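You operate a simulated robot arm through the tools that you are given. There is no shell and no other tool. Be economical: measure what you need, move in short steps, check, and stop when the job is done.

Carry out the task below with a simulated robot arm. There is one attempt and no reset: what you move stays moved.

TASK
Fit the rubber ring, lock the cooker's lid and put the weight on.
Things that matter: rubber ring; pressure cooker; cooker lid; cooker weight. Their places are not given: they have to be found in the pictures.

It is judged by the outcome, as a careful person would: the job done as asked, and still so three seconds after it is handed in. It fails if anything else is knocked over, pushed out of place, dropped, spilled or broken.

THE ROBOT
A 6-joint arm with a two-finger parallel gripper, fixed in place. Base frame: the origin is at the foot of the arm, x ahead of it, y to its left, z up; the work surface is at about z = 80. Lengths are in cm, angles in rad, forces in N, time in s.
With the tool pointing down near the work surface it reaches from about 26 to 68 cm from the base axis. Its first joint turns from -1.152 to 1.152 rad. Payload 2.9 kg.
Tool frame: the origin (TCP) lies between the finger pads and is the grasp point; the fingertips stand 3 cm ahead of it; z points along the fingers, y is the line along which they close. The gripper opens to 11 cm. The fingers are 2 cm wide and 1 cm thick; the gripper's body (4.8 by 11.2 cm) begins 5.5 cm behind the TCP.
Orientation is told as [roll, pitch, yaw] about the base's x, y, z axes, in that order, counted from this pose: with the fingers straight down and closing along the base's y, the tool's x points along the base's -x, its y along +y and its z along -z.

THE INTERFACE
- The arm moves only by the tool drive_tool. Its argument "increments" is a list of rows, each an object (a shift or turn left out is 0, a gripper value left out holds the last) with "travel": the shift along the tool's x, y, z in units of 200 mm (1.0 is 200 mm), a list of three; "angular": the turn, a rotation vector about the tool's x, y, z in units of 45 degrees (1.0 is 45 degrees), a list of three; "fingers": the finger opening in m, from 0 to 0.11. In form: [{"travel": [x, y, z], "angular": [ax, ay, az], "fingers": fingers}, ...]. A call has 1 to 8 rows; each row is the pose to reach, as a shift and turn from the pose commanded when the call began, along the tool's axes at that moment. A call with a number of a shift or a turn outside -1 to 1 is refused whole. A row lasts 0.2 s, in which the tool goes at most 5 cm and 0.15 rad; a call with a longer step from one row to the next is refused whole, and so is a gripper value outside its range. A pose out of reach is approached as far as the arm can. The call stops where the force on the tool passes 70 N (or 10 N more than at its start, if that is more) or the arm is blocked; 0.2 s more then pass. The fingers move at their own pace (about 10.8 cm/s each) and stop on an object; they squeeze with about 22 N. The grip force told is the motor's: it shows also when the fingers shut on nothing. Time passes only in rows, and 0.2 s behind the last, so rows that repeat a pose let the fingers close. It gives the time, the measured TCP pose, the force on the tool (base axes), the opening and the grip force at its end, in the units of the frame above (readings bear some noise).
- Cameras (640 x 400 px; columns grow to the right, rows downward): "scene" is fixed at [7.22, 42.45, 139.62]; the picture's right is [-0.82, -0.57, 0.00], its down [-0.26, 0.38, -0.89] and it looks along [0.51, -0.73, -0.46] (base axes); focal length 343 px, centre (320, 200). "wrist" rides on the gripper at [-3.6, 0, -5.7] in the tool frame; the picture's right is [0.00, -1.00, 0.00], its down [0.97, 0.00, -0.24] and it looks along [0.24, 0.00, 0.97] (tool axes); focal length 218 px, centre (320, 200).
- snapshot(camera): a new picture of that camera. No time passes.
- pixel_to_xyz(camera, pixels): for up to 12 pixels [column, row] of the newest picture of that camera ("zoom" is the newest enlarged one), the place [x, y, z] in the base frame of the surface seen there, good to about 0.3 cm. No time passes.
- inspect(camera, box): a new picture of the part [left, top, right, bottom] of that camera's present view, enlarged. No time passes.
- finish_job(): hands the job in; it is judged then, once.

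Work in short steps. Measure before you move; look again where a grasp or a placing could have gone wrong, and mend it. You have 80 turns and 54 pictures in all, the two below and enlarged ones among them. Open the gripper and draw the arm clear of the work before you hand the job in, unless the task says otherwise; then end with one line.

The tools are called after ">>>" as a command line: name --argument value ..., lists and objects as JSON in quotes. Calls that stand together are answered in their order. drive_tool: Moves the arm, as the interface text tells. Its arguments: {"type":"object","properties":{"increments":{"type":"array"}},"required":["increments"]} The other tools are called the same way: snapshot (camera) takes a picture; pixel_to_xyz (camera, pixels) gives the place of the surface under pixels of a picture; inspect (camera, box) takes an enlarged picture of a part of a camera's view; finish_job () hands the job in.

At the start:

```text
clock: 0.0
tcp_pos: [35.62, -15.05, 118.2]
orientation: [0.0, 0.001, -0.001]
ft_force: [-0.1, 0.2, 0.1]
gripper_width: 10.99
finger_force: 0.1
```

scene: 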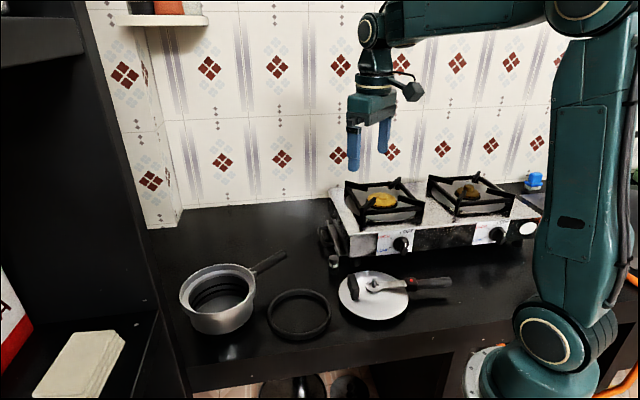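
wrist: 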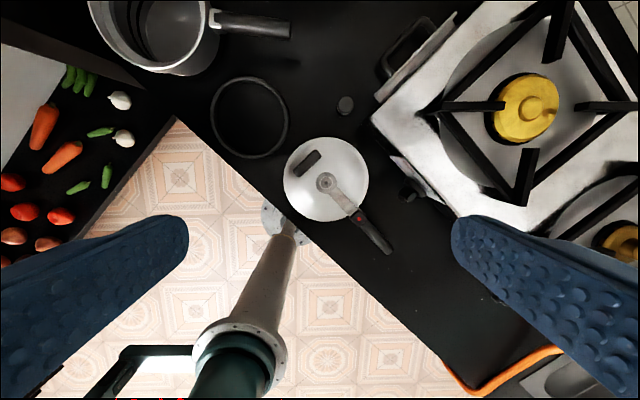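

I see the pot at scene (220,295), the ring at (299,315), the lid at (375,293) and perhaps the weight near wrist (345,105). I'll enlarge both views.

>>> inspect --camera "scene" --box '[160, 230, 480, 370]'

>>> inspect --camera "wrist" --box '[80, 0, 440, 260]'

```text
2.00 times, centred on (320, 300) of scene
```

zoom: 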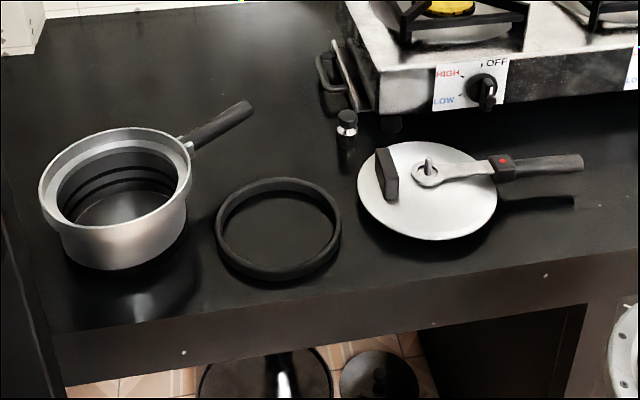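

```text
1.54 times, centred on (260, 130) of wrist
```

zoom: 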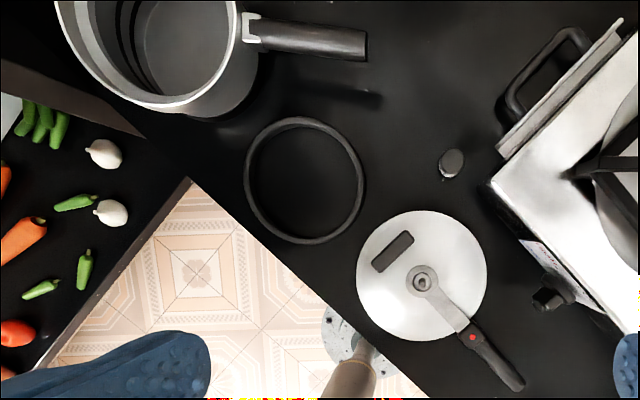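

Measuring the objects.

>>> pixel_to_xyz --camera "zoom" --pixels '[[423, 276], [392, 252], [382, 236], [468, 328], [515, 382], [358, 270], [485, 280], [436, 212], [405, 340], [451, 162], [410, 300], [430, 240]]'

>>> pixel_to_xyz --camera "scene" --pixels '[[181, 297], [256, 277], [225, 264], [207, 314], [269, 312], [329, 314], [299, 291], [300, 336], [333, 257], [353, 282], [411, 281], [450, 280]]'

>>> pixel_to_xyz --camera "wrist" --pixels '[[250, 77], [250, 157], [212, 115], [288, 115], [90, 20], [215, 20], [175, 65], [225, 18], [288, 28], [345, 105], [160, 68], [170, 20]]'

```text
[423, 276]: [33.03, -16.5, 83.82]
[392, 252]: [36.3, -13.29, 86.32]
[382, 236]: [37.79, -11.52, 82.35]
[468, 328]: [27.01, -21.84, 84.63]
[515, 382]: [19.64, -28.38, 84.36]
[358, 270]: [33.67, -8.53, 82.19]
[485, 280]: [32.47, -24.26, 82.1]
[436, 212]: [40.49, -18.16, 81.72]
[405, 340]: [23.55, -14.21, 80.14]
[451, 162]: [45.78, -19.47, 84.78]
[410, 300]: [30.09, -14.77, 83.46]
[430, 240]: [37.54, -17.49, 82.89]
```

```text
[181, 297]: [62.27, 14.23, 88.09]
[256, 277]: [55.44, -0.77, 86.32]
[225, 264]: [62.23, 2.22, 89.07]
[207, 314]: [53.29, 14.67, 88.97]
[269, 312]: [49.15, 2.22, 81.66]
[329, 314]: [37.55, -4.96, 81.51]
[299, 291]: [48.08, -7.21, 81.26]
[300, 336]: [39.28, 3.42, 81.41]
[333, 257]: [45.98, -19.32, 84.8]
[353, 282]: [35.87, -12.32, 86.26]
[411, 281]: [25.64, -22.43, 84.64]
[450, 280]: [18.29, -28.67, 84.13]
```

```text
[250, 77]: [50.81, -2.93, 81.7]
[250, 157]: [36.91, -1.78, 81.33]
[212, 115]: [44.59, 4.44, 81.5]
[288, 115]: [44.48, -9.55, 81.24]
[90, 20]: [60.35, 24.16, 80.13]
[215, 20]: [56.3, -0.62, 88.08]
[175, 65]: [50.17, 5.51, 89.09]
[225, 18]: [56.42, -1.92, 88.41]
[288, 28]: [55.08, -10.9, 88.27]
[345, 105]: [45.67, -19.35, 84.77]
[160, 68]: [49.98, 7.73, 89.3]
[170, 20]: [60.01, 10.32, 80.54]
```

The weight is at about (45.8,-19.3), top 84.8. The lid boss is at (33,-16.4), the ring centre about (44.2,-2.4) and the pot about (58,7.5) with its rim at 89. I'll look into the pot from above.

>>> drive_tool --increments '[{"travel": [-0.16, 0.16, 0.04]}, {"travel": [-0.32, 0.32, 0.08]}, {"travel": [-0.48, 0.48, 0.12]}, {"travel": [-0.64, 0.64, 0.16]}, {"travel": [-0.8, 0.8, 0.2]}, {"travel": [-0.96, 0.96, 0.25]}, {"travel": [-1.0, 1.0, 0.25]}, {"travel": [-1.0, 1.0, 0.25]}]'

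>>> snapshot --camera "wrist"

```text
clock: 1.8
tcp_pos: [55.6, 4.86, 112.97]
orientation: [0.0, -0.001, 0.0]
ft_force: [-0.5, 0.8, -0.1]
gripper_width: 10.98
finger_force: 0.0
```

```text
49 pictures are left
```

wrist: 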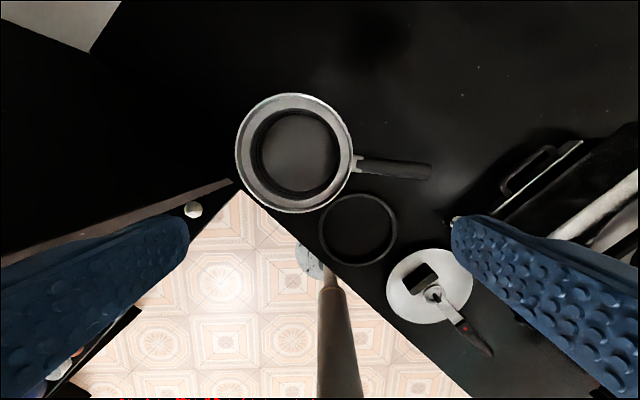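

>>> inspect --camera "wrist" --box '[220, 80, 444, 220]'

>>> pixel_to_xyz --camera "wrist" --pixels '[[237, 153], [351, 153], [294, 95], [294, 211], [255, 153], [337, 153], [296, 110], [296, 194], [246, 153], [344, 153], [300, 150], [262, 153]]'

```text
2.86 times, centred on (332, 150) of wrist
```

zoom: 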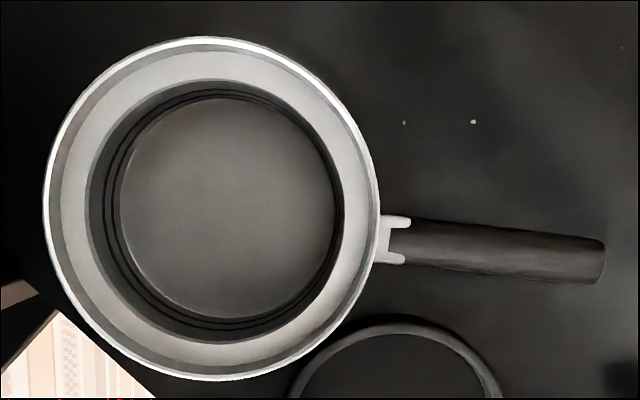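

```text
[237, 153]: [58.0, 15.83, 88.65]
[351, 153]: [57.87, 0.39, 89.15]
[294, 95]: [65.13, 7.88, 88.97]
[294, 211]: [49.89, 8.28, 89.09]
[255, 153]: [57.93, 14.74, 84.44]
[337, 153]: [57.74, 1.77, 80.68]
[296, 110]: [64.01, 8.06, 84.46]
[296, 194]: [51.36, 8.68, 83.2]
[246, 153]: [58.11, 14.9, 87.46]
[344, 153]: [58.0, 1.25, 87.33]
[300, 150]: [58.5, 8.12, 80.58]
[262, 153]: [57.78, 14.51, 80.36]
```

>>> pixel_to_xyz --camera "zoom" --pixels '[[46, 210], [55, 210], [60, 210], [66, 210], [74, 210], [84, 210], [90, 210], [346, 210], [358, 210], [366, 210], [372, 210], [378, 210]]'

>>> pixel_to_xyz --camera "zoom" --pixels '[[210, 40], [210, 47], [210, 54], [210, 75], [210, 342], [210, 355], [210, 366], [210, 372], [210, 377], [398, 242], [600, 260], [430, 245]]'

>>> inspect --camera "wrist" --box '[310, 180, 502, 360]'

```text
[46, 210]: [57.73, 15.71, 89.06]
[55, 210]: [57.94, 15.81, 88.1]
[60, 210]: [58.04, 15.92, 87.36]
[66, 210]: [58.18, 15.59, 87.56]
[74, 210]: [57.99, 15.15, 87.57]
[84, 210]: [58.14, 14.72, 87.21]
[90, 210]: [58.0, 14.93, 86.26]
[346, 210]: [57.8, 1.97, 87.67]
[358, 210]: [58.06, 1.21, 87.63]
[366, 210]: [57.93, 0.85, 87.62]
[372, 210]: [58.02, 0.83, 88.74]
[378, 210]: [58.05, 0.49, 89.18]
```

```text
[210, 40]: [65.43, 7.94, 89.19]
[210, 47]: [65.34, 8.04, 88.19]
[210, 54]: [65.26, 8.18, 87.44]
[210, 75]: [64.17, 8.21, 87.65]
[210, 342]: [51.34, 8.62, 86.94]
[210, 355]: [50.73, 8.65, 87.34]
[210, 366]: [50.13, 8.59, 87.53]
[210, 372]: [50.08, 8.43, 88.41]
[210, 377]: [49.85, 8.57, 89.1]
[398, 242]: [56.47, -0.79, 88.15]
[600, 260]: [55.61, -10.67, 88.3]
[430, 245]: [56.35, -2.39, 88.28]
```

```text
2.22 times, centred on (406, 270) of wrist
```

zoom: 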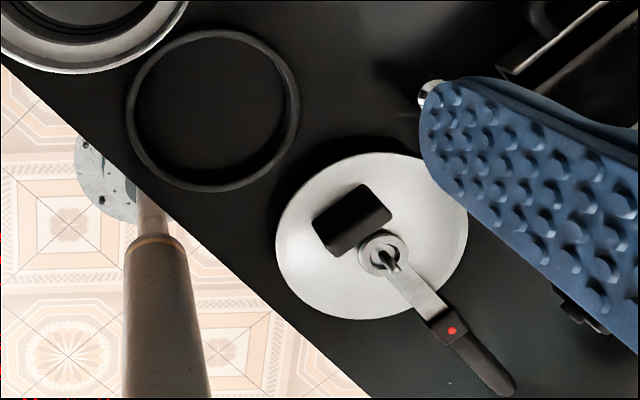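

The pot ledge is at z≈87.5 with r≈7.5, and the pot centre is about (57.65, 8.2). Next I need the ring's cross-section.

>>> inspect --camera "wrist" --box '[310, 187, 406, 273]'

>>> inspect --camera "scene" --box '[255, 280, 345, 350]'

```text
4.65 times, centred on (358, 230) of wrist
```

zoom: 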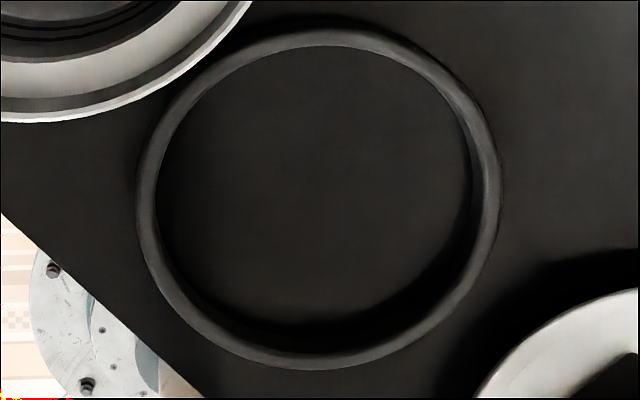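

```text
5.71 times, centred on (300, 315) of scene
```

zoom: 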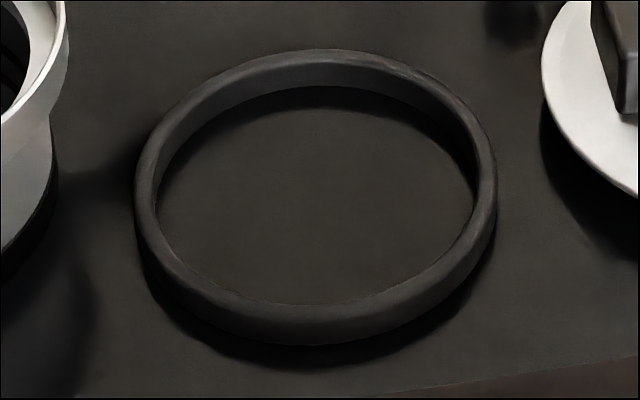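

>>> pixel_to_xyz --camera "zoom" --pixels '[[145, 190], [487, 190], [320, 55], [320, 310], [200, 95], [440, 85], [200, 280], [440, 270], [320, 335], [320, 200]]'

>>> pixel_to_xyz --camera "wrist" --pixels '[[321, 230], [394, 230], [358, 196], [358, 264], [324, 230], [392, 230]]'

```text
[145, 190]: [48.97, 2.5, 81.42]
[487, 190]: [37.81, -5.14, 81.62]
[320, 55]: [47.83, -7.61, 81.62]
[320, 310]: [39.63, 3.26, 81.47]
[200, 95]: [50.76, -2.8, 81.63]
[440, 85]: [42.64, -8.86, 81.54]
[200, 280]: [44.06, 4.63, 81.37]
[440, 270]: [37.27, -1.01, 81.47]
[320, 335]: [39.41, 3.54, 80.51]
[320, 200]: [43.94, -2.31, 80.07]
```

```text
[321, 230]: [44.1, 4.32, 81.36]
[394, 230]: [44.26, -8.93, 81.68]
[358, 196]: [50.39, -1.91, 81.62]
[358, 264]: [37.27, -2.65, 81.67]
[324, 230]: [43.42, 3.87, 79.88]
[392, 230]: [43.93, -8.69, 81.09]
```

The ring's centre is about (43.95,-2.15) and its inner radius about 6.3. I'll try holding it from the inside by spreading the fingers. First I go above it.

>>> drive_tool --increments '[{"travel": [0.1165, -0.07, 0.19], "fingers": 0.092}, {"travel": [0.233, -0.14, 0.38]}, {"travel": [0.3495, -0.21, 0.57]}, {"travel": [0.466, -0.28, 0.76]}, {"travel": [0.5825, -0.35, 0.95]}, {"travel": [0.5825, -0.35, 0.95]}, {"travel": [0.5825, -0.35, 0.95]}]'

>>> snapshot --camera "wrist"

```text
clock: 3.4
tcp_pos: [44.24, -2.39, 94.0]
orientation: [0.0, 0.001, 0.0]
ft_force: [0.6, 0.2, 0.0]
gripper_width: 9.2
finger_force: 0.1
```

```text
44 pictures are left
```

wrist: 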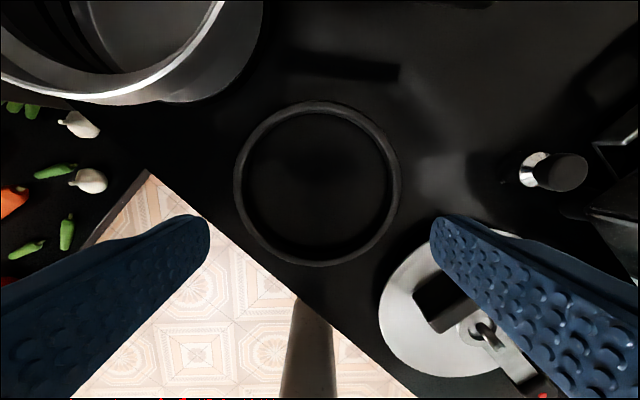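

>>> pixel_to_xyz --camera "wrist" --pixels '[[238, 180], [396, 180], [317, 104], [318, 262], [243, 180], [391, 180], [530, 165], [315, 180]]'

```text
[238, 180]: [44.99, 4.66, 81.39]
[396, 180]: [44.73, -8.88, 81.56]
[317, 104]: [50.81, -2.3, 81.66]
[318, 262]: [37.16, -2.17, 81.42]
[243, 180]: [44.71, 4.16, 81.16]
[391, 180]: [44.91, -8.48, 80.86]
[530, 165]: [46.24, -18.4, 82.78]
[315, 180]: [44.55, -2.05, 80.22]
```

The centre comes out at (43.98,-2.15). I lower the fingers inside the ring to z 83.5, then spread them.

>>> drive_tool --increments '[{"travel": [0.012, 0.012, 0.2]}, {"travel": [0.012, 0.012, 0.4]}, {"travel": [0.012, 0.012, 0.525]}, {"travel": [0.012, 0.012, 0.525]}, {"travel": [0.012, 0.012, 0.525], "fingers": 0.11}, {"travel": [0.012, 0.012, 0.525]}, {"travel": [0.012, 0.012, 0.525]}]'

>>> snapshot --camera "wrist"

```text
clock: 5.0
tcp_pos: [43.99, -1.72, 83.77]
orientation: [0.0, 0.001, 0.001]
ft_force: [0.3, -0.2, -1.1]
gripper_width: 10.77
finger_force: 0.2
```

```text
43 pictures are left
```

wrist: 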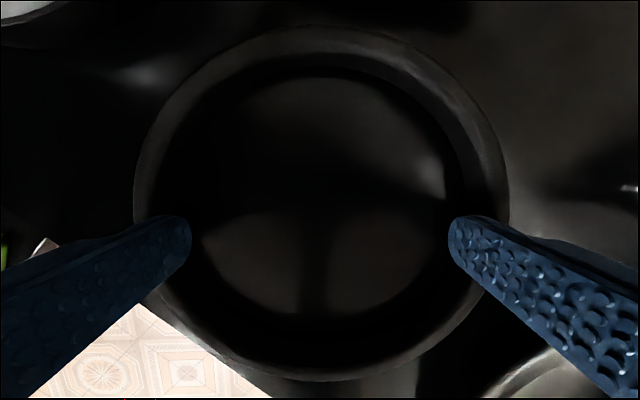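

The opening stopped at 10.77, so the fingers probably touch the ring from inside. I test with a small lift.

>>> drive_tool --increments '[{"travel": [0, 0, 0]}, {"travel": [0, 0, -0.05]}, {"travel": [0, 0, -0.1]}, {"travel": [0, 0, -0.15]}, {"travel": [0, 0, -0.15]}]'

>>> snapshot --camera "scene"

```text
clock: 6.2
tcp_pos: [43.9, -1.89, 86.57]
orientation: [0.0, 0.001, 0.0]
ft_force: [0.8, -0.3, -0.5]
gripper_width: 10.78
finger_force: 0.0
```

```text
42 pictures are left
```

scene: 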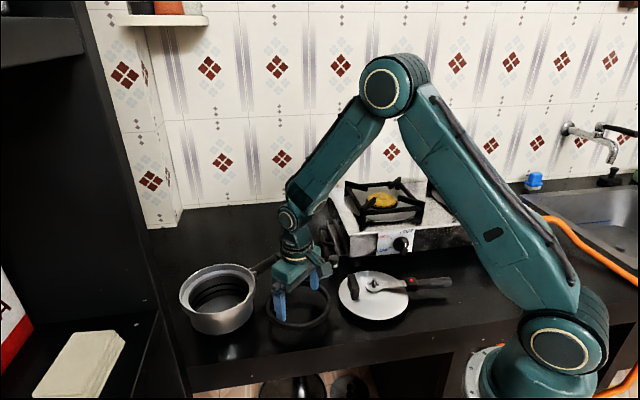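

>>> inspect --camera "scene" --box '[240, 250, 350, 350]'

```text
4.00 times, centred on (295, 300) of scene
```

zoom: 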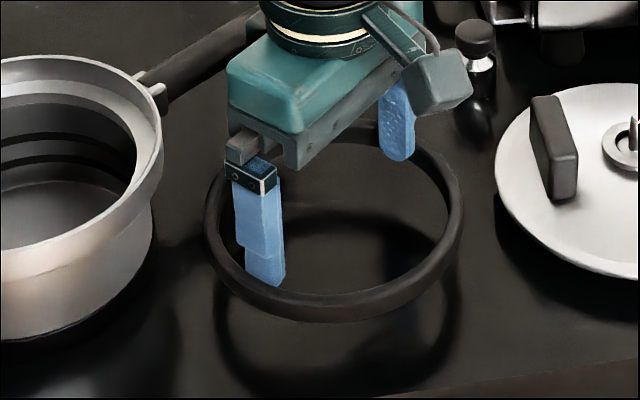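

The ring is off the counter and level. I lift it gently to about z 97.

>>> drive_tool --increments '[{"travel": [0, 0, -0.1]}, {"travel": [0, 0, -0.2]}, {"travel": [0, 0, -0.3]}, {"travel": [0, 0, -0.4]}, {"travel": [0, 0, -0.5]}, {"travel": [0, 0, -0.5]}]'

>>> drive_tool --increments '[{"travel": [-0.1, 0.075, 0]}, {"travel": [-0.2, 0.15, 0]}, {"travel": [-0.3, 0.225, 0]}, {"travel": [-0.4, 0.3, 0]}, {"travel": [-0.5, 0.375, 0]}, {"travel": [-0.6, 0.45, 0]}, {"travel": [-0.68, 0.51, 0]}, {"travel": [-0.68, 0.51, 0]}]'

>>> snapshot --camera "wrist"

>>> inspect --camera "scene" --box '[160, 200, 300, 350]'

```text
clock: 7.6
tcp_pos: [43.8, -1.89, 96.76]
orientation: [0.001, -0.002, 0.0]
ft_force: [0.1, 0.6, -0.7]
gripper_width: 10.78
finger_force: 0.0
```

```text
clock: 9.4
tcp_pos: [57.18, 8.45, 96.74]
orientation: [0.001, 0.0, 0.0]
ft_force: [0.5, 0.1, 0.1]
gripper_width: 10.75
finger_force: 0.0
```

```text
40 pictures are left
```

wrist: 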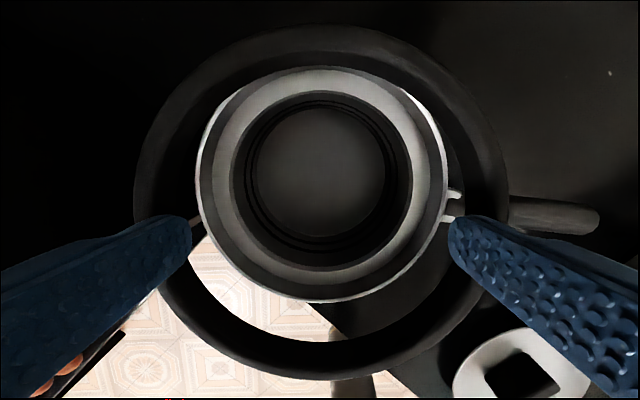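

```text
2.67 times, centred on (230, 275) of scene
```

zoom: 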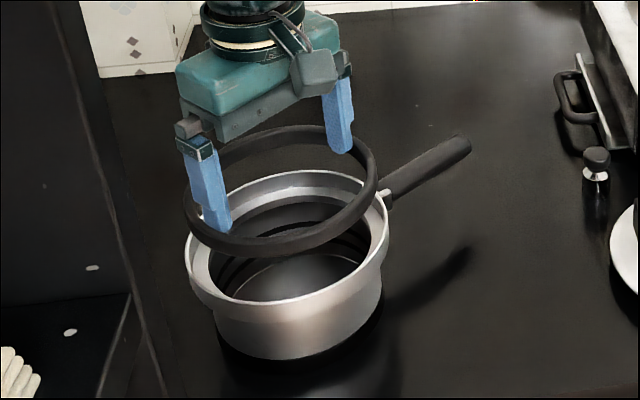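

>>> pixel_to_xyz --camera "wrist" --pixels '[[141, 180], [502, 180], [322, 32], [322, 372], [199, 185], [445, 185], [322, 68], [322, 299], [322, 180], [170, 100], [475, 100]]'

```text
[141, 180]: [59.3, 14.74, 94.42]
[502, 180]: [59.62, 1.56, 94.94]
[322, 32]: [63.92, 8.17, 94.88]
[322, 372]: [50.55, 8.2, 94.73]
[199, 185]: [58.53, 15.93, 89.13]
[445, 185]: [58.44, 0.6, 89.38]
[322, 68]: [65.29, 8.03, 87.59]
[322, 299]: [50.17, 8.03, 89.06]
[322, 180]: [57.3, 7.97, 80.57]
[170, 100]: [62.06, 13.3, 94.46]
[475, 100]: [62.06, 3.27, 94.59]
```

The ring centre is (57.24,8.17) and the pot centre (57.7,8.22). I shift +0.45 in x and lower to just above the rim, then check.

>>> drive_tool --increments '[{"travel": [-0.0225, 0.003, 0]}, {"travel": [-0.0225, 0.003, 0.05]}, {"travel": [-0.0225, 0.003, 0.1]}, {"travel": [-0.0225, 0.003, 0.15]}, {"travel": [-0.0225, 0.003, 0.185]}, {"travel": [-0.0225, 0.003, 0.185]}]'

>>> snapshot --camera "wrist"

>>> inspect --camera "scene" --box '[160, 220, 280, 350]'

```text
clock: 10.8
tcp_pos: [57.8, 8.42, 92.9]
orientation: [0.001, -0.001, 0.0]
ft_force: [-0.6, 0.2, -0.6]
gripper_width: 10.74
finger_force: 0.2
```

```text
38 pictures are left
```

wrist: 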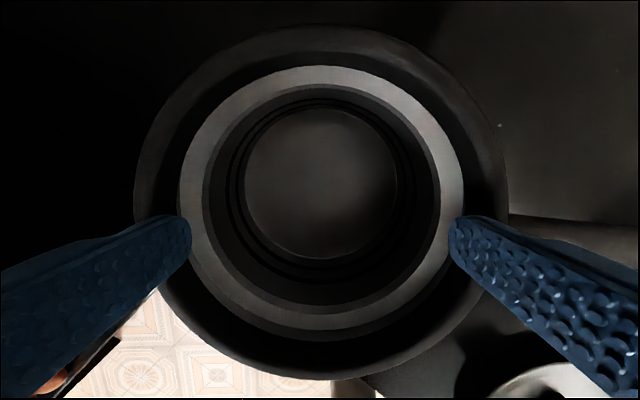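

```text
3.08 times, centred on (220, 285) of scene
```

zoom: 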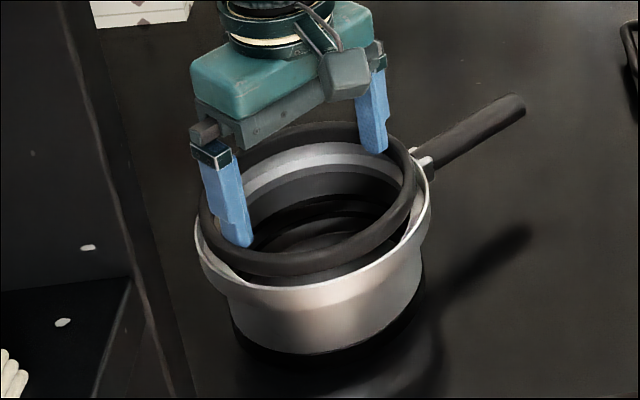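

It looks concentric, so I lower the ring into the pocket in small steps.

>>> drive_tool --increments '[{"travel": [0, 0, 0.03]}, {"travel": [0, 0, 0.05]}, {"travel": [0, 0, 0.07]}, {"travel": [0, 0, 0.082]}, {"travel": [0, 0, 0.082]}]'

>>> inspect --camera "scene" --box '[160, 220, 280, 350]'

```text
clock: 12.0
tcp_pos: [57.77, 8.32, 91.36]
orientation: [0.001, -0.002, 0.0]
ft_force: [-0.3, -0.1, -0.3]
gripper_width: 10.76
finger_force: 0.1
```

```text
3.08 times, centred on (220, 285) of scene
```

zoom: 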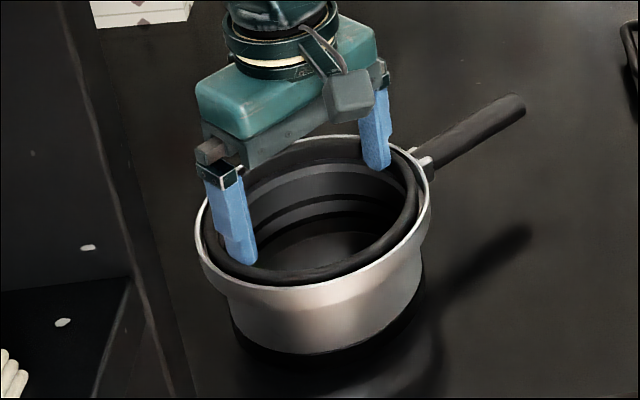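

The ring is inside the rim with no contact force. I close the fingers a little to release it, then rise.

>>> drive_tool --increments '[{"travel": [0, 0, 0.01]}, {"travel": [0, 0, 0.01], "fingers": 0.098}, {"travel": [0, 0, 0.01]}, {"travel": [0, 0, -0.1]}, {"travel": [0, 0, -0.25]}, {"travel": [0, 0, -0.5]}, {"travel": [0, 0, -0.7]}, {"travel": [0, 0, -0.7]}]'

>>> snapshot --camera "wrist"

>>> inspect --camera "scene" --box '[160, 240, 280, 340]'

```text
clock: 13.8
tcp_pos: [57.91, 8.8, 105.24]
orientation: [0.0, 0.0, 0.0]
ft_force: [1.5, -0.3, 0.4]
gripper_width: 9.8
finger_force: 0.1
```

```text
35 pictures are left
```

wrist: 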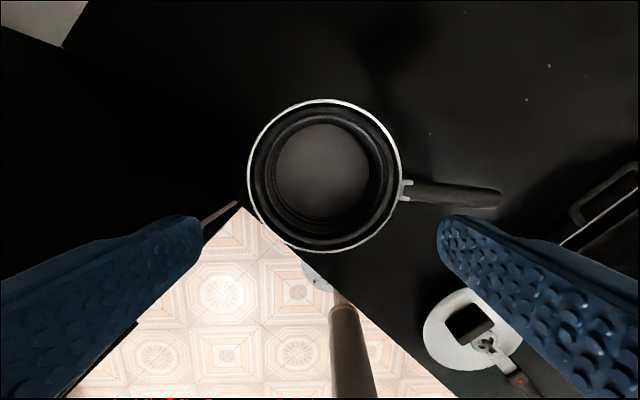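

```text
4.00 times, centred on (220, 290) of scene
```

zoom: 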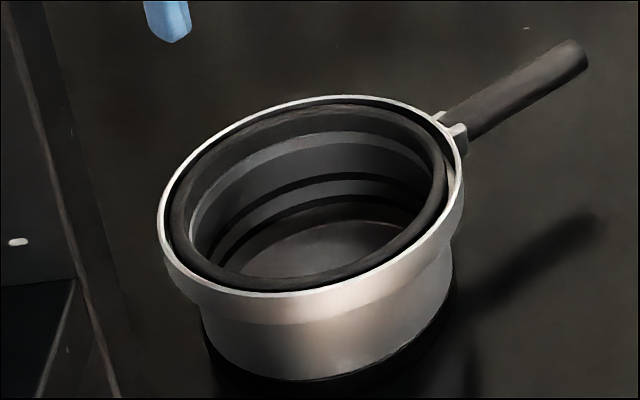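

The ring is seated. I measure its level, the rim and the pot handle.

>>> inspect --camera "wrist" --box '[232, 90, 512, 265]'

>>> pixel_to_xyz --camera "wrist" --pixels '[[249, 177], [401, 177], [325, 101], [325, 251], [257, 177], [393, 177], [325, 109], [325, 243], [412, 190], [498, 199], [450, 195]]'

```text
2.29 times, centred on (372, 178) of wrist
```

zoom: 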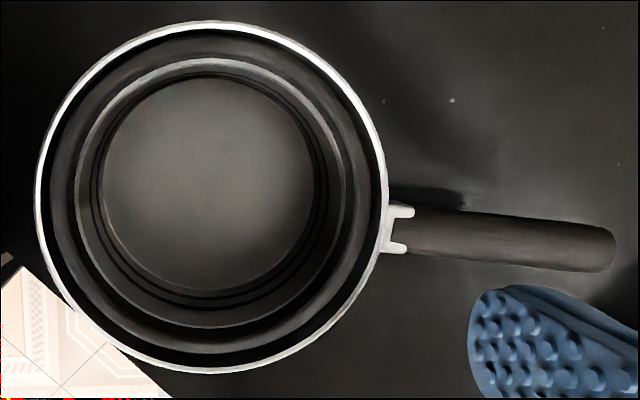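

```text
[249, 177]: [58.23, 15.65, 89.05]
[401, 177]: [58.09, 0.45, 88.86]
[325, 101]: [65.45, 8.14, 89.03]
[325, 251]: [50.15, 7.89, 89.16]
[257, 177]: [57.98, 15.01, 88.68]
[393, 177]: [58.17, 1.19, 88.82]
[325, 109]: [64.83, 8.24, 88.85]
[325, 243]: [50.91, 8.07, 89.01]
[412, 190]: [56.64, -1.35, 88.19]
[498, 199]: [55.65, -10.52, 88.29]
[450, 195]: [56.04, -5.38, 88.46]
```

Pot centre is (57.8,8.05) with the handle 0.11 rad off -y, and the ring is level at 88.9. Next I look at the lid and weight up close, going up first and then over.

>>> drive_tool --increments '[{"travel": [0.15, -0.18, 0]}, {"travel": [0.3, -0.36, 0]}, {"travel": [0.45, -0.54, 0]}, {"travel": [0.6, -0.72, 0]}, {"travel": [0.75, -0.9, 0]}, {"travel": [0.9, -1.0, 0]}, {"travel": [0.95, -1.0, 0]}, {"travel": [0.95, -1.0, 0]}]'

>>> drive_tool --increments '[{"travel": [0.1, -0.1, 0]}, {"travel": [0.2, -0.2, 0]}, {"travel": [0.2, -0.2, 0]}]'

>>> snapshot --camera "wrist"

```text
clock: 15.6
tcp_pos: [38.57, -11.57, 105.26]
orientation: [0.0, 0.003, 0.001]
ft_force: [0.5, 0.3, -0.2]
gripper_width: 9.79
finger_force: 0.2
```

```text
clock: 16.4
tcp_pos: [34.54, -15.66, 105.48]
orientation: [0.001, 0.001, 0.0]
ft_force: [0.3, 0.7, -0.1]
gripper_width: 9.82
finger_force: 0.1
```

```text
32 pictures are left
```

wrist: 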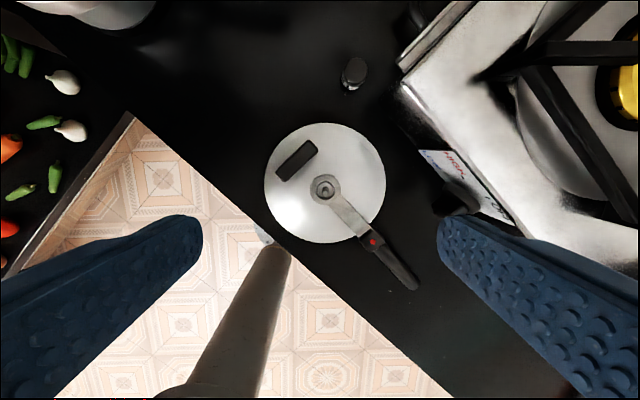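

>>> inspect --camera "wrist" --box '[250, 110, 442, 300]'

>>> pixel_to_xyz --camera "zoom" --pixels '[[95, 130], [110, 150], [140, 125], [190, 100], [245, 163], [258, 170], [300, 220], [340, 260], [400, 285], [420, 315], [460, 360], [500, 395]]'

>>> inspect --camera "scene" --box '[325, 255, 465, 340]'

```text
2.11 times, centred on (346, 205) of wrist
```

zoom: 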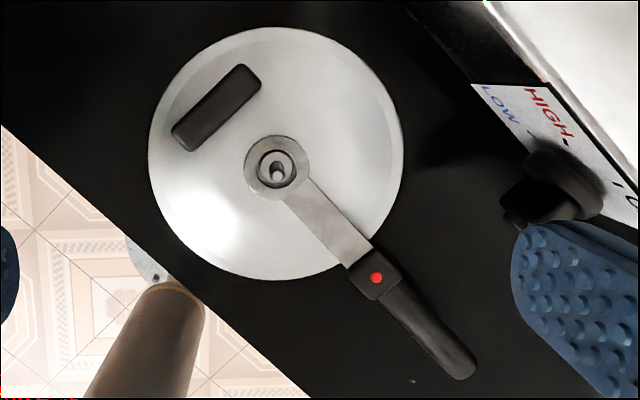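

```text
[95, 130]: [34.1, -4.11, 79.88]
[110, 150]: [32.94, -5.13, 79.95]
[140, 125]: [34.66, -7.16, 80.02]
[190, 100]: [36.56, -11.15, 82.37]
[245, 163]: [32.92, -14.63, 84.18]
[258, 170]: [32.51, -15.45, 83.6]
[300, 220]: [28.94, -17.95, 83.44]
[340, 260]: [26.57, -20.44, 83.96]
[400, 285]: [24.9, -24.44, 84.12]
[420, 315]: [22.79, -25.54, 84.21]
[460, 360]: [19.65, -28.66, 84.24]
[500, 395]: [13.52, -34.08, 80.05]
```

```text
4.57 times, centred on (395, 298) of scene
```

zoom: 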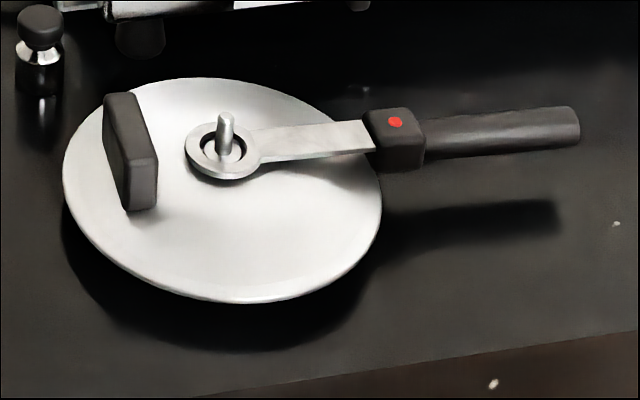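

The flat bar between the lid's boss and its handle passes near the centre of mass, so I'll grip across it. I measure the centre, bar and heights precisely.

>>> pixel_to_xyz --camera "wrist" --pixels '[[266, 183], [385, 183], [325, 124], [325, 242], [325, 189], [336, 202], [341, 208], [350, 219], [357, 228], [372, 241], [335, 212], [350, 203]]'

>>> pixel_to_xyz --camera "zoom" --pixels '[[225, 115], [195, 155], [265, 140], [300, 138], [350, 130], [350, 155], [300, 158], [390, 120], [500, 120], [300, 185], [130, 120], [40, 30]]'

```text
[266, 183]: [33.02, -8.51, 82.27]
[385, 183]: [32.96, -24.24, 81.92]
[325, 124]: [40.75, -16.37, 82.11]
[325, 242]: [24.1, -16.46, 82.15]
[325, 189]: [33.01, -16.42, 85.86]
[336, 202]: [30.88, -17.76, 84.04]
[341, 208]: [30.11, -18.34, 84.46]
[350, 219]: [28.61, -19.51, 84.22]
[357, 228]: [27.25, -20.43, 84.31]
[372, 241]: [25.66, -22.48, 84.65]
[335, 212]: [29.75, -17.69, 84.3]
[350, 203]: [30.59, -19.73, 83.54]
```

```text
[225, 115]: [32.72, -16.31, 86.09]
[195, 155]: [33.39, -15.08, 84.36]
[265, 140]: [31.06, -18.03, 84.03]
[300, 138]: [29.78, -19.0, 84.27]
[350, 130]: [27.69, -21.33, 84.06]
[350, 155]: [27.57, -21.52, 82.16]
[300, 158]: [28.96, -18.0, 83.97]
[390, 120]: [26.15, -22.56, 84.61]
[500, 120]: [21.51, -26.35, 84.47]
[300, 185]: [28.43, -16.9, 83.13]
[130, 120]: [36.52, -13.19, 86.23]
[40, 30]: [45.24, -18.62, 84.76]
```

The bar top is z≈84.2, the pin top about 86.0 and the lid centre (32.9,-16.4), with the handle 0.72 rad from -x. I turn the tool to straddle the bar at r≈3 and stop above it.

>>> drive_tool --increments '[{"travel": [0.033, -0.023, 0.1], "angular": [0, 0, -0.16], "fingers": 0.05}, {"travel": [0.066, -0.046, 0.2], "angular": [0, 0, -0.32]}, {"travel": [0.1, -0.07, 0.3], "angular": [0, 0, -0.48]}, {"travel": [0.13, -0.09, 0.4], "angular": [0, 0, -0.64]}, {"travel": [0.16, -0.115, 0.5], "angular": [0, 0, -0.8]}, {"travel": [0.197, -0.137, 0.65], "angular": [0, 0, -0.917]}, {"travel": [0.197, -0.137, 0.65], "angular": [0, 0, -0.917]}]'

>>> snapshot --camera "wrist"

```text
clock: 18.0
tcp_pos: [30.81, -18.05, 92.31]
orientation: [-0.001, 0.0, 0.72]
ft_force: [-0.1, -0.6, -0.7]
gripper_width: 5.0
finger_force: 0.0
```

```text
29 pictures are left
```

wrist: 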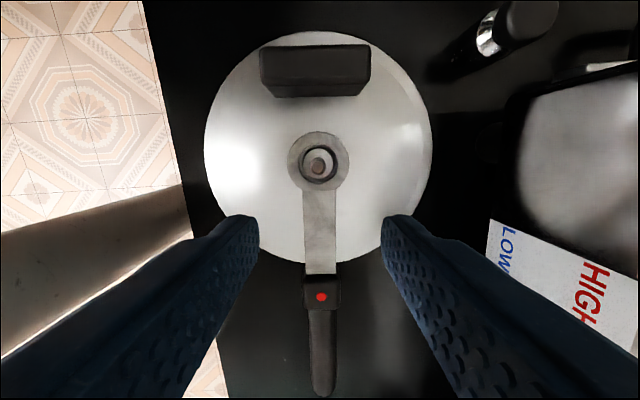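

The bar (columns 303–337) is centred and aligned between the fingers. I descend with a 0.4 cm shift toward the handle, to TCP z 86.7.

>>> drive_tool --increments '[{"travel": [0.02, 0, 0.12]}, {"travel": [0.02, 0, 0.22]}, {"travel": [0.02, 0, 0.26]}, {"travel": [0.02, 0, 0.28]}, {"travel": [0.02, 0, 0.28]}]'

>>> inspect --camera "scene" --box '[325, 235, 465, 340]'

```text
clock: 19.2
tcp_pos: [30.63, -18.67, 86.64]
orientation: [-0.001, 0.0, 0.721]
ft_force: [-0.1, -0.2, 0.5]
gripper_width: 4.99
finger_force: 0.1
```

```text
3.81 times, centred on (395, 288) of scene
```

zoom: 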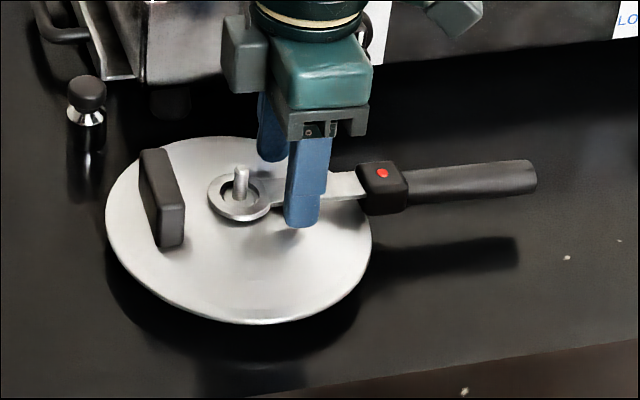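

No contact yet. I feel downward in small steps.

>>> drive_tool --increments '[{"travel": [0, 0, 0.008]}, {"travel": [0, 0, 0.016]}, {"travel": [0, 0, 0.016]}]'

>>> drive_tool --increments '[{"travel": [0, 0, 0.006]}, {"travel": [0, 0, 0.012]}, {"travel": [0, 0, 0.012]}]'

```text
clock: 20.0
tcp_pos: [30.59, -18.54, 86.3]
orientation: [-0.003, 0.0, 0.722]
ft_force: [-3.2, -1.9, 23.3]
gripper_width: 5.05
finger_force: 0.5
```

```text
clock: 20.8
tcp_pos: [30.65, -18.65, 86.33]
orientation: [-0.005, 0.002, 0.719]
ft_force: [-4.9, 1.1, 15.0]
gripper_width: 5.13
finger_force: 1.3
stopped in row 3: the force on the tool passed its limit (the readings are from after the stop); the commanded pose is now the measured one
```

The tips touch the lid at TCP z≈86.3. I back off 0.1 cm and close on the bar.

>>> drive_tool --increments '[{"travel": [0, 0, -0.007]}, {"travel": [0, 0, -0.007], "fingers": 0}, {"travel": [0, 0, -0.007]}, {"travel": [0, 0, -0.007]}, {"travel": [0, 0, -0.007]}, {"travel": [0, 0, -0.007]}]'

>>> inspect --camera "scene" --box '[325, 235, 465, 340]'

```text
clock: 22.2
tcp_pos: [30.74, -18.62, 86.43]
orientation: [-0.005, 0.0, 0.719]
ft_force: [0.3, -0.4, 0.1]
gripper_width: 2.16
finger_force: 21.8
```

```text
3.81 times, centred on (395, 288) of scene
```

zoom: 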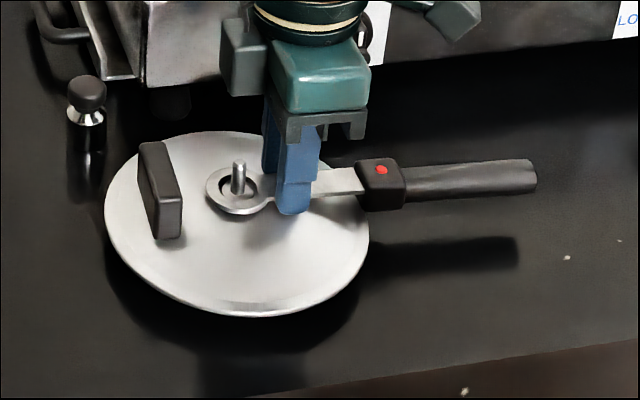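

Holding at width 2.16 with 21.8 N. I lift slowly and look.

>>> drive_tool --increments '[{"travel": [0, 0, -0.025]}, {"travel": [0, 0, -0.05]}, {"travel": [0, 0, -0.1]}, {"travel": [0, 0, -0.15]}, {"travel": [0, 0, -0.2]}, {"travel": [0, 0, -0.2]}]'

>>> inspect --camera "scene" --box '[315, 195, 475, 335]'

```text
clock: 23.6
tcp_pos: [30.6, -18.63, 90.52]
orientation: [-0.005, -0.001, 0.719]
ft_force: [0.2, -0.8, -3.7]
gripper_width: 2.14
finger_force: 21.7
```

```text
2.86 times, centred on (395, 265) of scene
```

zoom: 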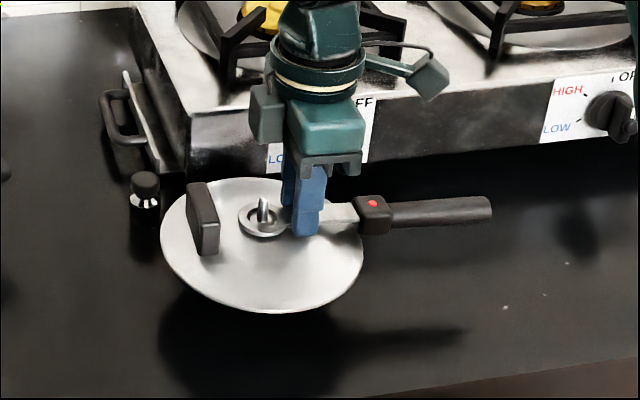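

The lid is held (~0.4 kg). I raise it to about z 98 and check its tilt.

>>> drive_tool --increments '[{"travel": [0, 0, -0.1]}, {"travel": [0, 0, -0.2]}, {"travel": [0, 0, -0.3]}, {"travel": [0, 0, -0.4]}, {"travel": [0, 0, -0.4]}]'

>>> snapshot --camera "wrist"

>>> inspect --camera "scene" --box '[305, 150, 485, 290]'

```text
clock: 24.8
tcp_pos: [30.73, -18.6, 98.4]
orientation: [-0.005, 0.001, 0.72]
ft_force: [0.5, -0.5, -3.3]
gripper_width: 2.16
finger_force: 22.0
```

```text
25 pictures are left
```

wrist: 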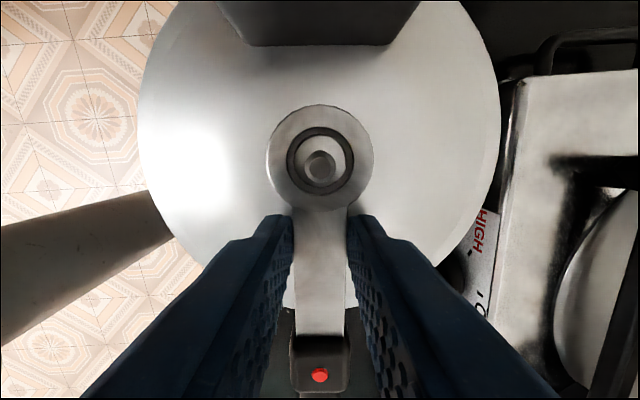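

```text
2.86 times, centred on (395, 220) of scene
```

zoom: 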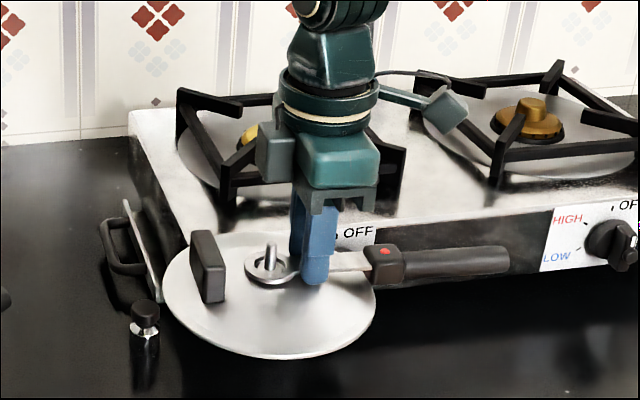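

>>> pixel_to_xyz --camera "zoom" --pixels '[[170, 280], [280, 355], [370, 325], [205, 325], [271, 250], [250, 275], [345, 262], [386, 251], [500, 255], [200, 235], [270, 310]]'

>>> pixel_to_xyz --camera "wrist" --pixels '[[145, 100], [495, 100], [200, 25], [445, 25], [320, 165], [280, 160], [362, 160], [320, 300], [320, 375], [320, 115]]'

```text
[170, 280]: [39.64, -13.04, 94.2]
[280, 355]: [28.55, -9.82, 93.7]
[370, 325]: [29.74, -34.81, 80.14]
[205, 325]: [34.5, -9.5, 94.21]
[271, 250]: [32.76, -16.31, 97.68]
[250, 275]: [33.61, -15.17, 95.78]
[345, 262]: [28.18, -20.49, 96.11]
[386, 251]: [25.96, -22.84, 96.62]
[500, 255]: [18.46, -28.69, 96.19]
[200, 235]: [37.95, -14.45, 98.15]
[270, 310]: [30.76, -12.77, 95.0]
```

```text
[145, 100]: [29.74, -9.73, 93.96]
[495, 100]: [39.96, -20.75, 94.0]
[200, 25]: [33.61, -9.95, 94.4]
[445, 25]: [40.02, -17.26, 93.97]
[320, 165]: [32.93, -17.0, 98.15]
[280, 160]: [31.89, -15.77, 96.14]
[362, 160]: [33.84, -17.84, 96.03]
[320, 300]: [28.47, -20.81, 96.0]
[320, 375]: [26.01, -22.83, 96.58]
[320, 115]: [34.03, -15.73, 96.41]
```

The lid hangs level, with its centre 2.95 cm behind the TCP along tool -x. I carry it toward the pot while turning, so it lands ~0.5 rad before alignment and can be turned clockwise to lock.

>>> drive_tool --increments '[{"travel": [-0.115, -0.002, -0.016], "angular": [0, 0, -0.1]}, {"travel": [-0.23, -0.004, -0.032], "angular": [0, 0, -0.2]}, {"travel": [-0.345, -0.006, -0.048], "angular": [0, 0, -0.3]}, {"travel": [-0.46, -0.008, -0.064], "angular": [0, 0, -0.4]}, {"travel": [-0.575, -0.01, -0.08], "angular": [0, 0, -0.5]}, {"travel": [-0.69, -0.012, -0.096], "angular": [0, 0, -0.6]}, {"travel": [-0.805, -0.014, -0.112], "angular": [0, 0, -0.7]}, {"travel": [-0.92, -0.015, -0.13], "angular": [0, 0, -0.79]}]'

```text
clock: 26.6
tcp_pos: [44.71, -6.75, 101.0]
orientation: [-0.004, 0.004, 1.342]
ft_force: [-0.1, 0.6, -3.6]
gripper_width: 2.13
finger_force: 21.8
```

>>> drive_tool --increments '[{"travel": [-0.0935, -0.0694, 0], "angular": [0, 0, -0.1]}, {"travel": [-0.187, -0.1388, 0], "angular": [0, 0, -0.2]}, {"travel": [-0.2805, -0.208, 0], "angular": [0, 0, -0.3]}, {"travel": [-0.374, -0.2775, 0], "angular": [0, 0, -0.4]}, {"travel": [-0.4675, -0.347, 0], "angular": [0, 0, -0.5]}, {"travel": [-0.561, -0.416, 0], "angular": [0, 0, -0.6]}, {"travel": [-0.6545, -0.4856, 0], "angular": [0, 0, -0.7]}, {"travel": [-0.748, -0.555, 0], "angular": [0, 0, -0.787]}]'

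>>> snapshot --camera "wrist"

>>> inspect --camera "scene" --box '[150, 180, 330, 350]'

```text
clock: 28.4
tcp_pos: [58.75, 5.35, 101.22]
orientation: [-0.002, 0.006, 1.958]
ft_force: [0.2, 0.2, -3.5]
gripper_width: 2.16
finger_force: 22.1
```

```text
23 pictures are left
```

wrist: 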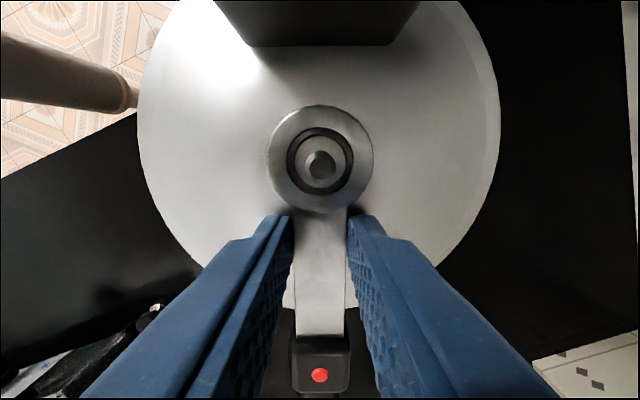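

```text
2.35 times, centred on (240, 265) of scene
```

zoom: 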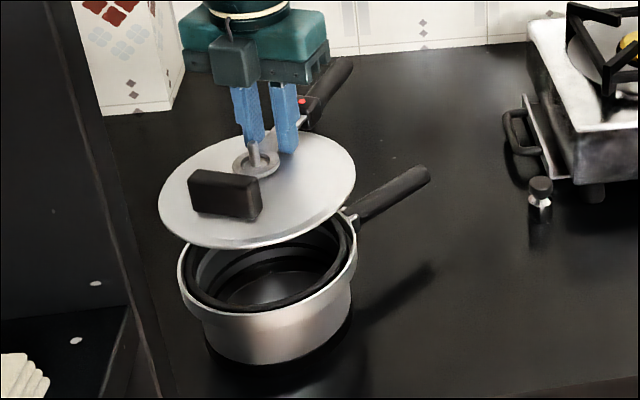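

>>> pixel_to_xyz --camera "wrist" --pixels '[[275, 160], [367, 160], [320, 112], [142, 100], [496, 100], [160, 60], [478, 60], [320, 165], [320, 375], [320, 300]]'

>>> pixel_to_xyz --camera "zoom" --pixels '[[162, 205], [353, 180], [240, 245], [300, 232], [235, 165], [277, 160], [256, 177], [225, 180]]'

```text
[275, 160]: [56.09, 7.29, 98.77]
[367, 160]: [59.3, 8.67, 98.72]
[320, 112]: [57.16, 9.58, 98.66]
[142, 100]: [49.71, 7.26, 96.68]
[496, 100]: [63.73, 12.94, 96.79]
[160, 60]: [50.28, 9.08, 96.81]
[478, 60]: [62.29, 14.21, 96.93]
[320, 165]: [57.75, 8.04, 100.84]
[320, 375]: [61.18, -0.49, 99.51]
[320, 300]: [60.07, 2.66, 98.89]
```

```text
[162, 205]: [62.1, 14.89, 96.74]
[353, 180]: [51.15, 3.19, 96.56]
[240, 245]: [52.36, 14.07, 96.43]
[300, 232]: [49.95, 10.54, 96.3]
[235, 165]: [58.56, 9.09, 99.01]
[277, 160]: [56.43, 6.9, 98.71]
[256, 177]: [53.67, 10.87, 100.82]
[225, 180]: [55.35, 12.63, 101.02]
```

The lid centre is (57.72,8.0) against the pot at (57.8,8.05), which is good. I lower to just above the rim, then slowly.

>>> drive_tool --increments '[{"travel": [0, 0, 0.06]}, {"travel": [0, 0, 0.12]}, {"travel": [0, 0, 0.18]}, {"travel": [0, 0, 0.24]}, {"travel": [0, 0, 0.24]}]'

>>> drive_tool --increments '[{"travel": [0, 0, 0.02]}, {"travel": [0, 0, 0.04]}, {"travel": [0, 0, 0.06]}, {"travel": [0, 0, 0.08]}, {"travel": [0, 0, 0.08]}]'

>>> inspect --camera "scene" --box '[160, 210, 300, 350]'

```text
clock: 29.6
tcp_pos: [58.74, 5.23, 96.21]
orientation: [-0.003, 0.006, 1.959]
ft_force: [-0.5, 0.6, -3.5]
gripper_width: 2.15
finger_force: 22.0
```

```text
clock: 30.8
tcp_pos: [59.01, 5.42, 94.47]
orientation: [-0.002, 0.004, 1.959]
ft_force: [-0.3, 0.1, -3.2]
gripper_width: 2.14
finger_force: 22.0
```

```text
2.86 times, centred on (230, 280) of scene
```

zoom: 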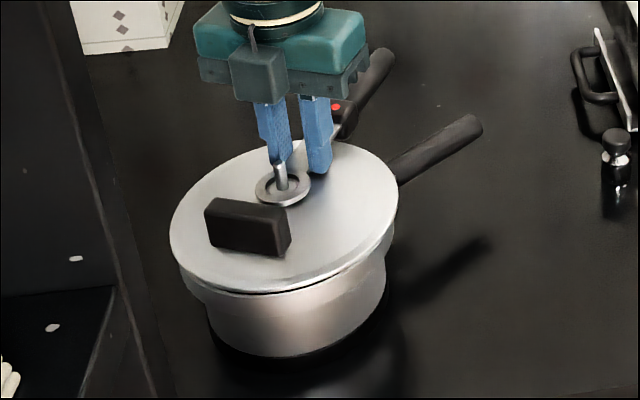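

No contact yet, so I continue slowly until it seats.

>>> drive_tool --increments '[{"travel": [0, 0, 0.015]}, {"travel": [0, 0, 0.03]}, {"travel": [0, 0, 0.045]}, {"travel": [0, 0, 0.045]}]'

>>> drive_tool --increments '[{"travel": [0, 0, 0.01]}, {"travel": [0, 0, 0.02]}, {"travel": [0, 0, 0.02]}]'

```text
clock: 31.8
tcp_pos: [58.98, 5.43, 93.89]
orientation: [-0.002, 0.006, 1.959]
ft_force: [-2.3, 3.1, 11.7]
gripper_width: 2.17
finger_force: 21.9
```

```text
clock: 32.6
tcp_pos: [58.95, 5.4, 93.77]
orientation: [-0.011, 0.007, 1.959]
ft_force: [-13.1, 10.9, 46.3]
gripper_width: 2.12
finger_force: 22.1
```

Contact is at TCP z≈93.85. I ease off to a light press and look.

>>> drive_tool --increments '[{"travel": [0, 0, -0.015]}, {"travel": [0, 0, -0.02]}]'

>>> inspect --camera "scene" --box '[170, 230, 290, 340]'

```text
clock: 33.2
tcp_pos: [59.04, 5.08, 93.88]
orientation: [-0.007, 0.008, 1.957]
ft_force: [5.8, 8.1, 20.7]
gripper_width: 2.15
finger_force: 21.6
```

```text
3.64 times, centred on (230, 285) of scene
```

zoom: 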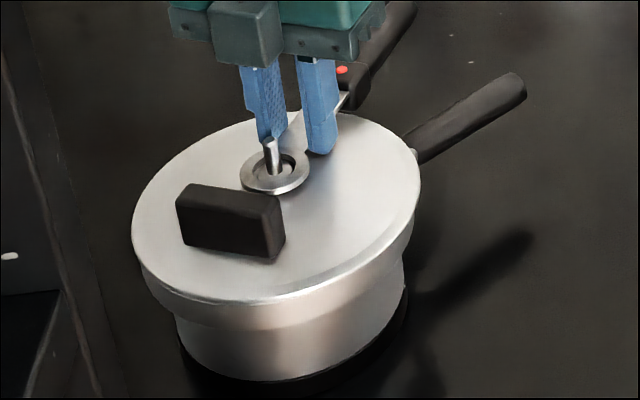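

The lid is flush all round. I ease the press further and turn it clockwise about its own centre, first by 0.2 rad, and check that the pot stays put.

>>> drive_tool --increments '[{"travel": [0, 0, -0.012]}, {"travel": [-0.0007, 0.0147, -0.012], "angular": [0, 0, 0.1273]}, {"travel": [-0.0029, 0.0293, -0.012], "angular": [0, 0, 0.2546]}, {"travel": [-0.0029, 0.0293, -0.012], "angular": [0, 0, 0.2546]}]'

>>> inspect --camera "scene" --box '[160, 220, 300, 350]'

```text
clock: 34.2
tcp_pos: [58.14, 4.95, 94.01]
orientation: [0.003, 0.005, 1.755]
ft_force: [0.8, -1.4, -5.3]
gripper_width: 2.16
finger_force: 21.7
```

```text
3.08 times, centred on (230, 285) of scene
```

zoom: 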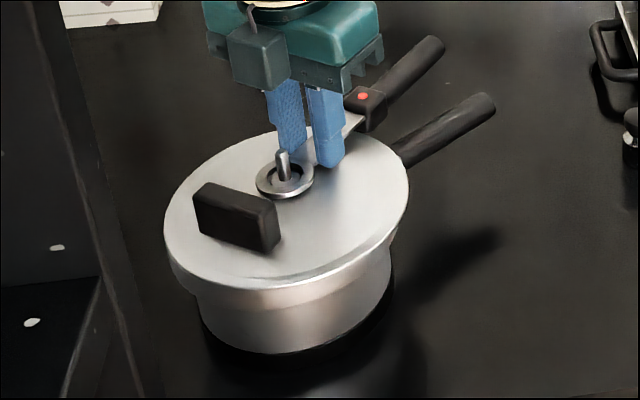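

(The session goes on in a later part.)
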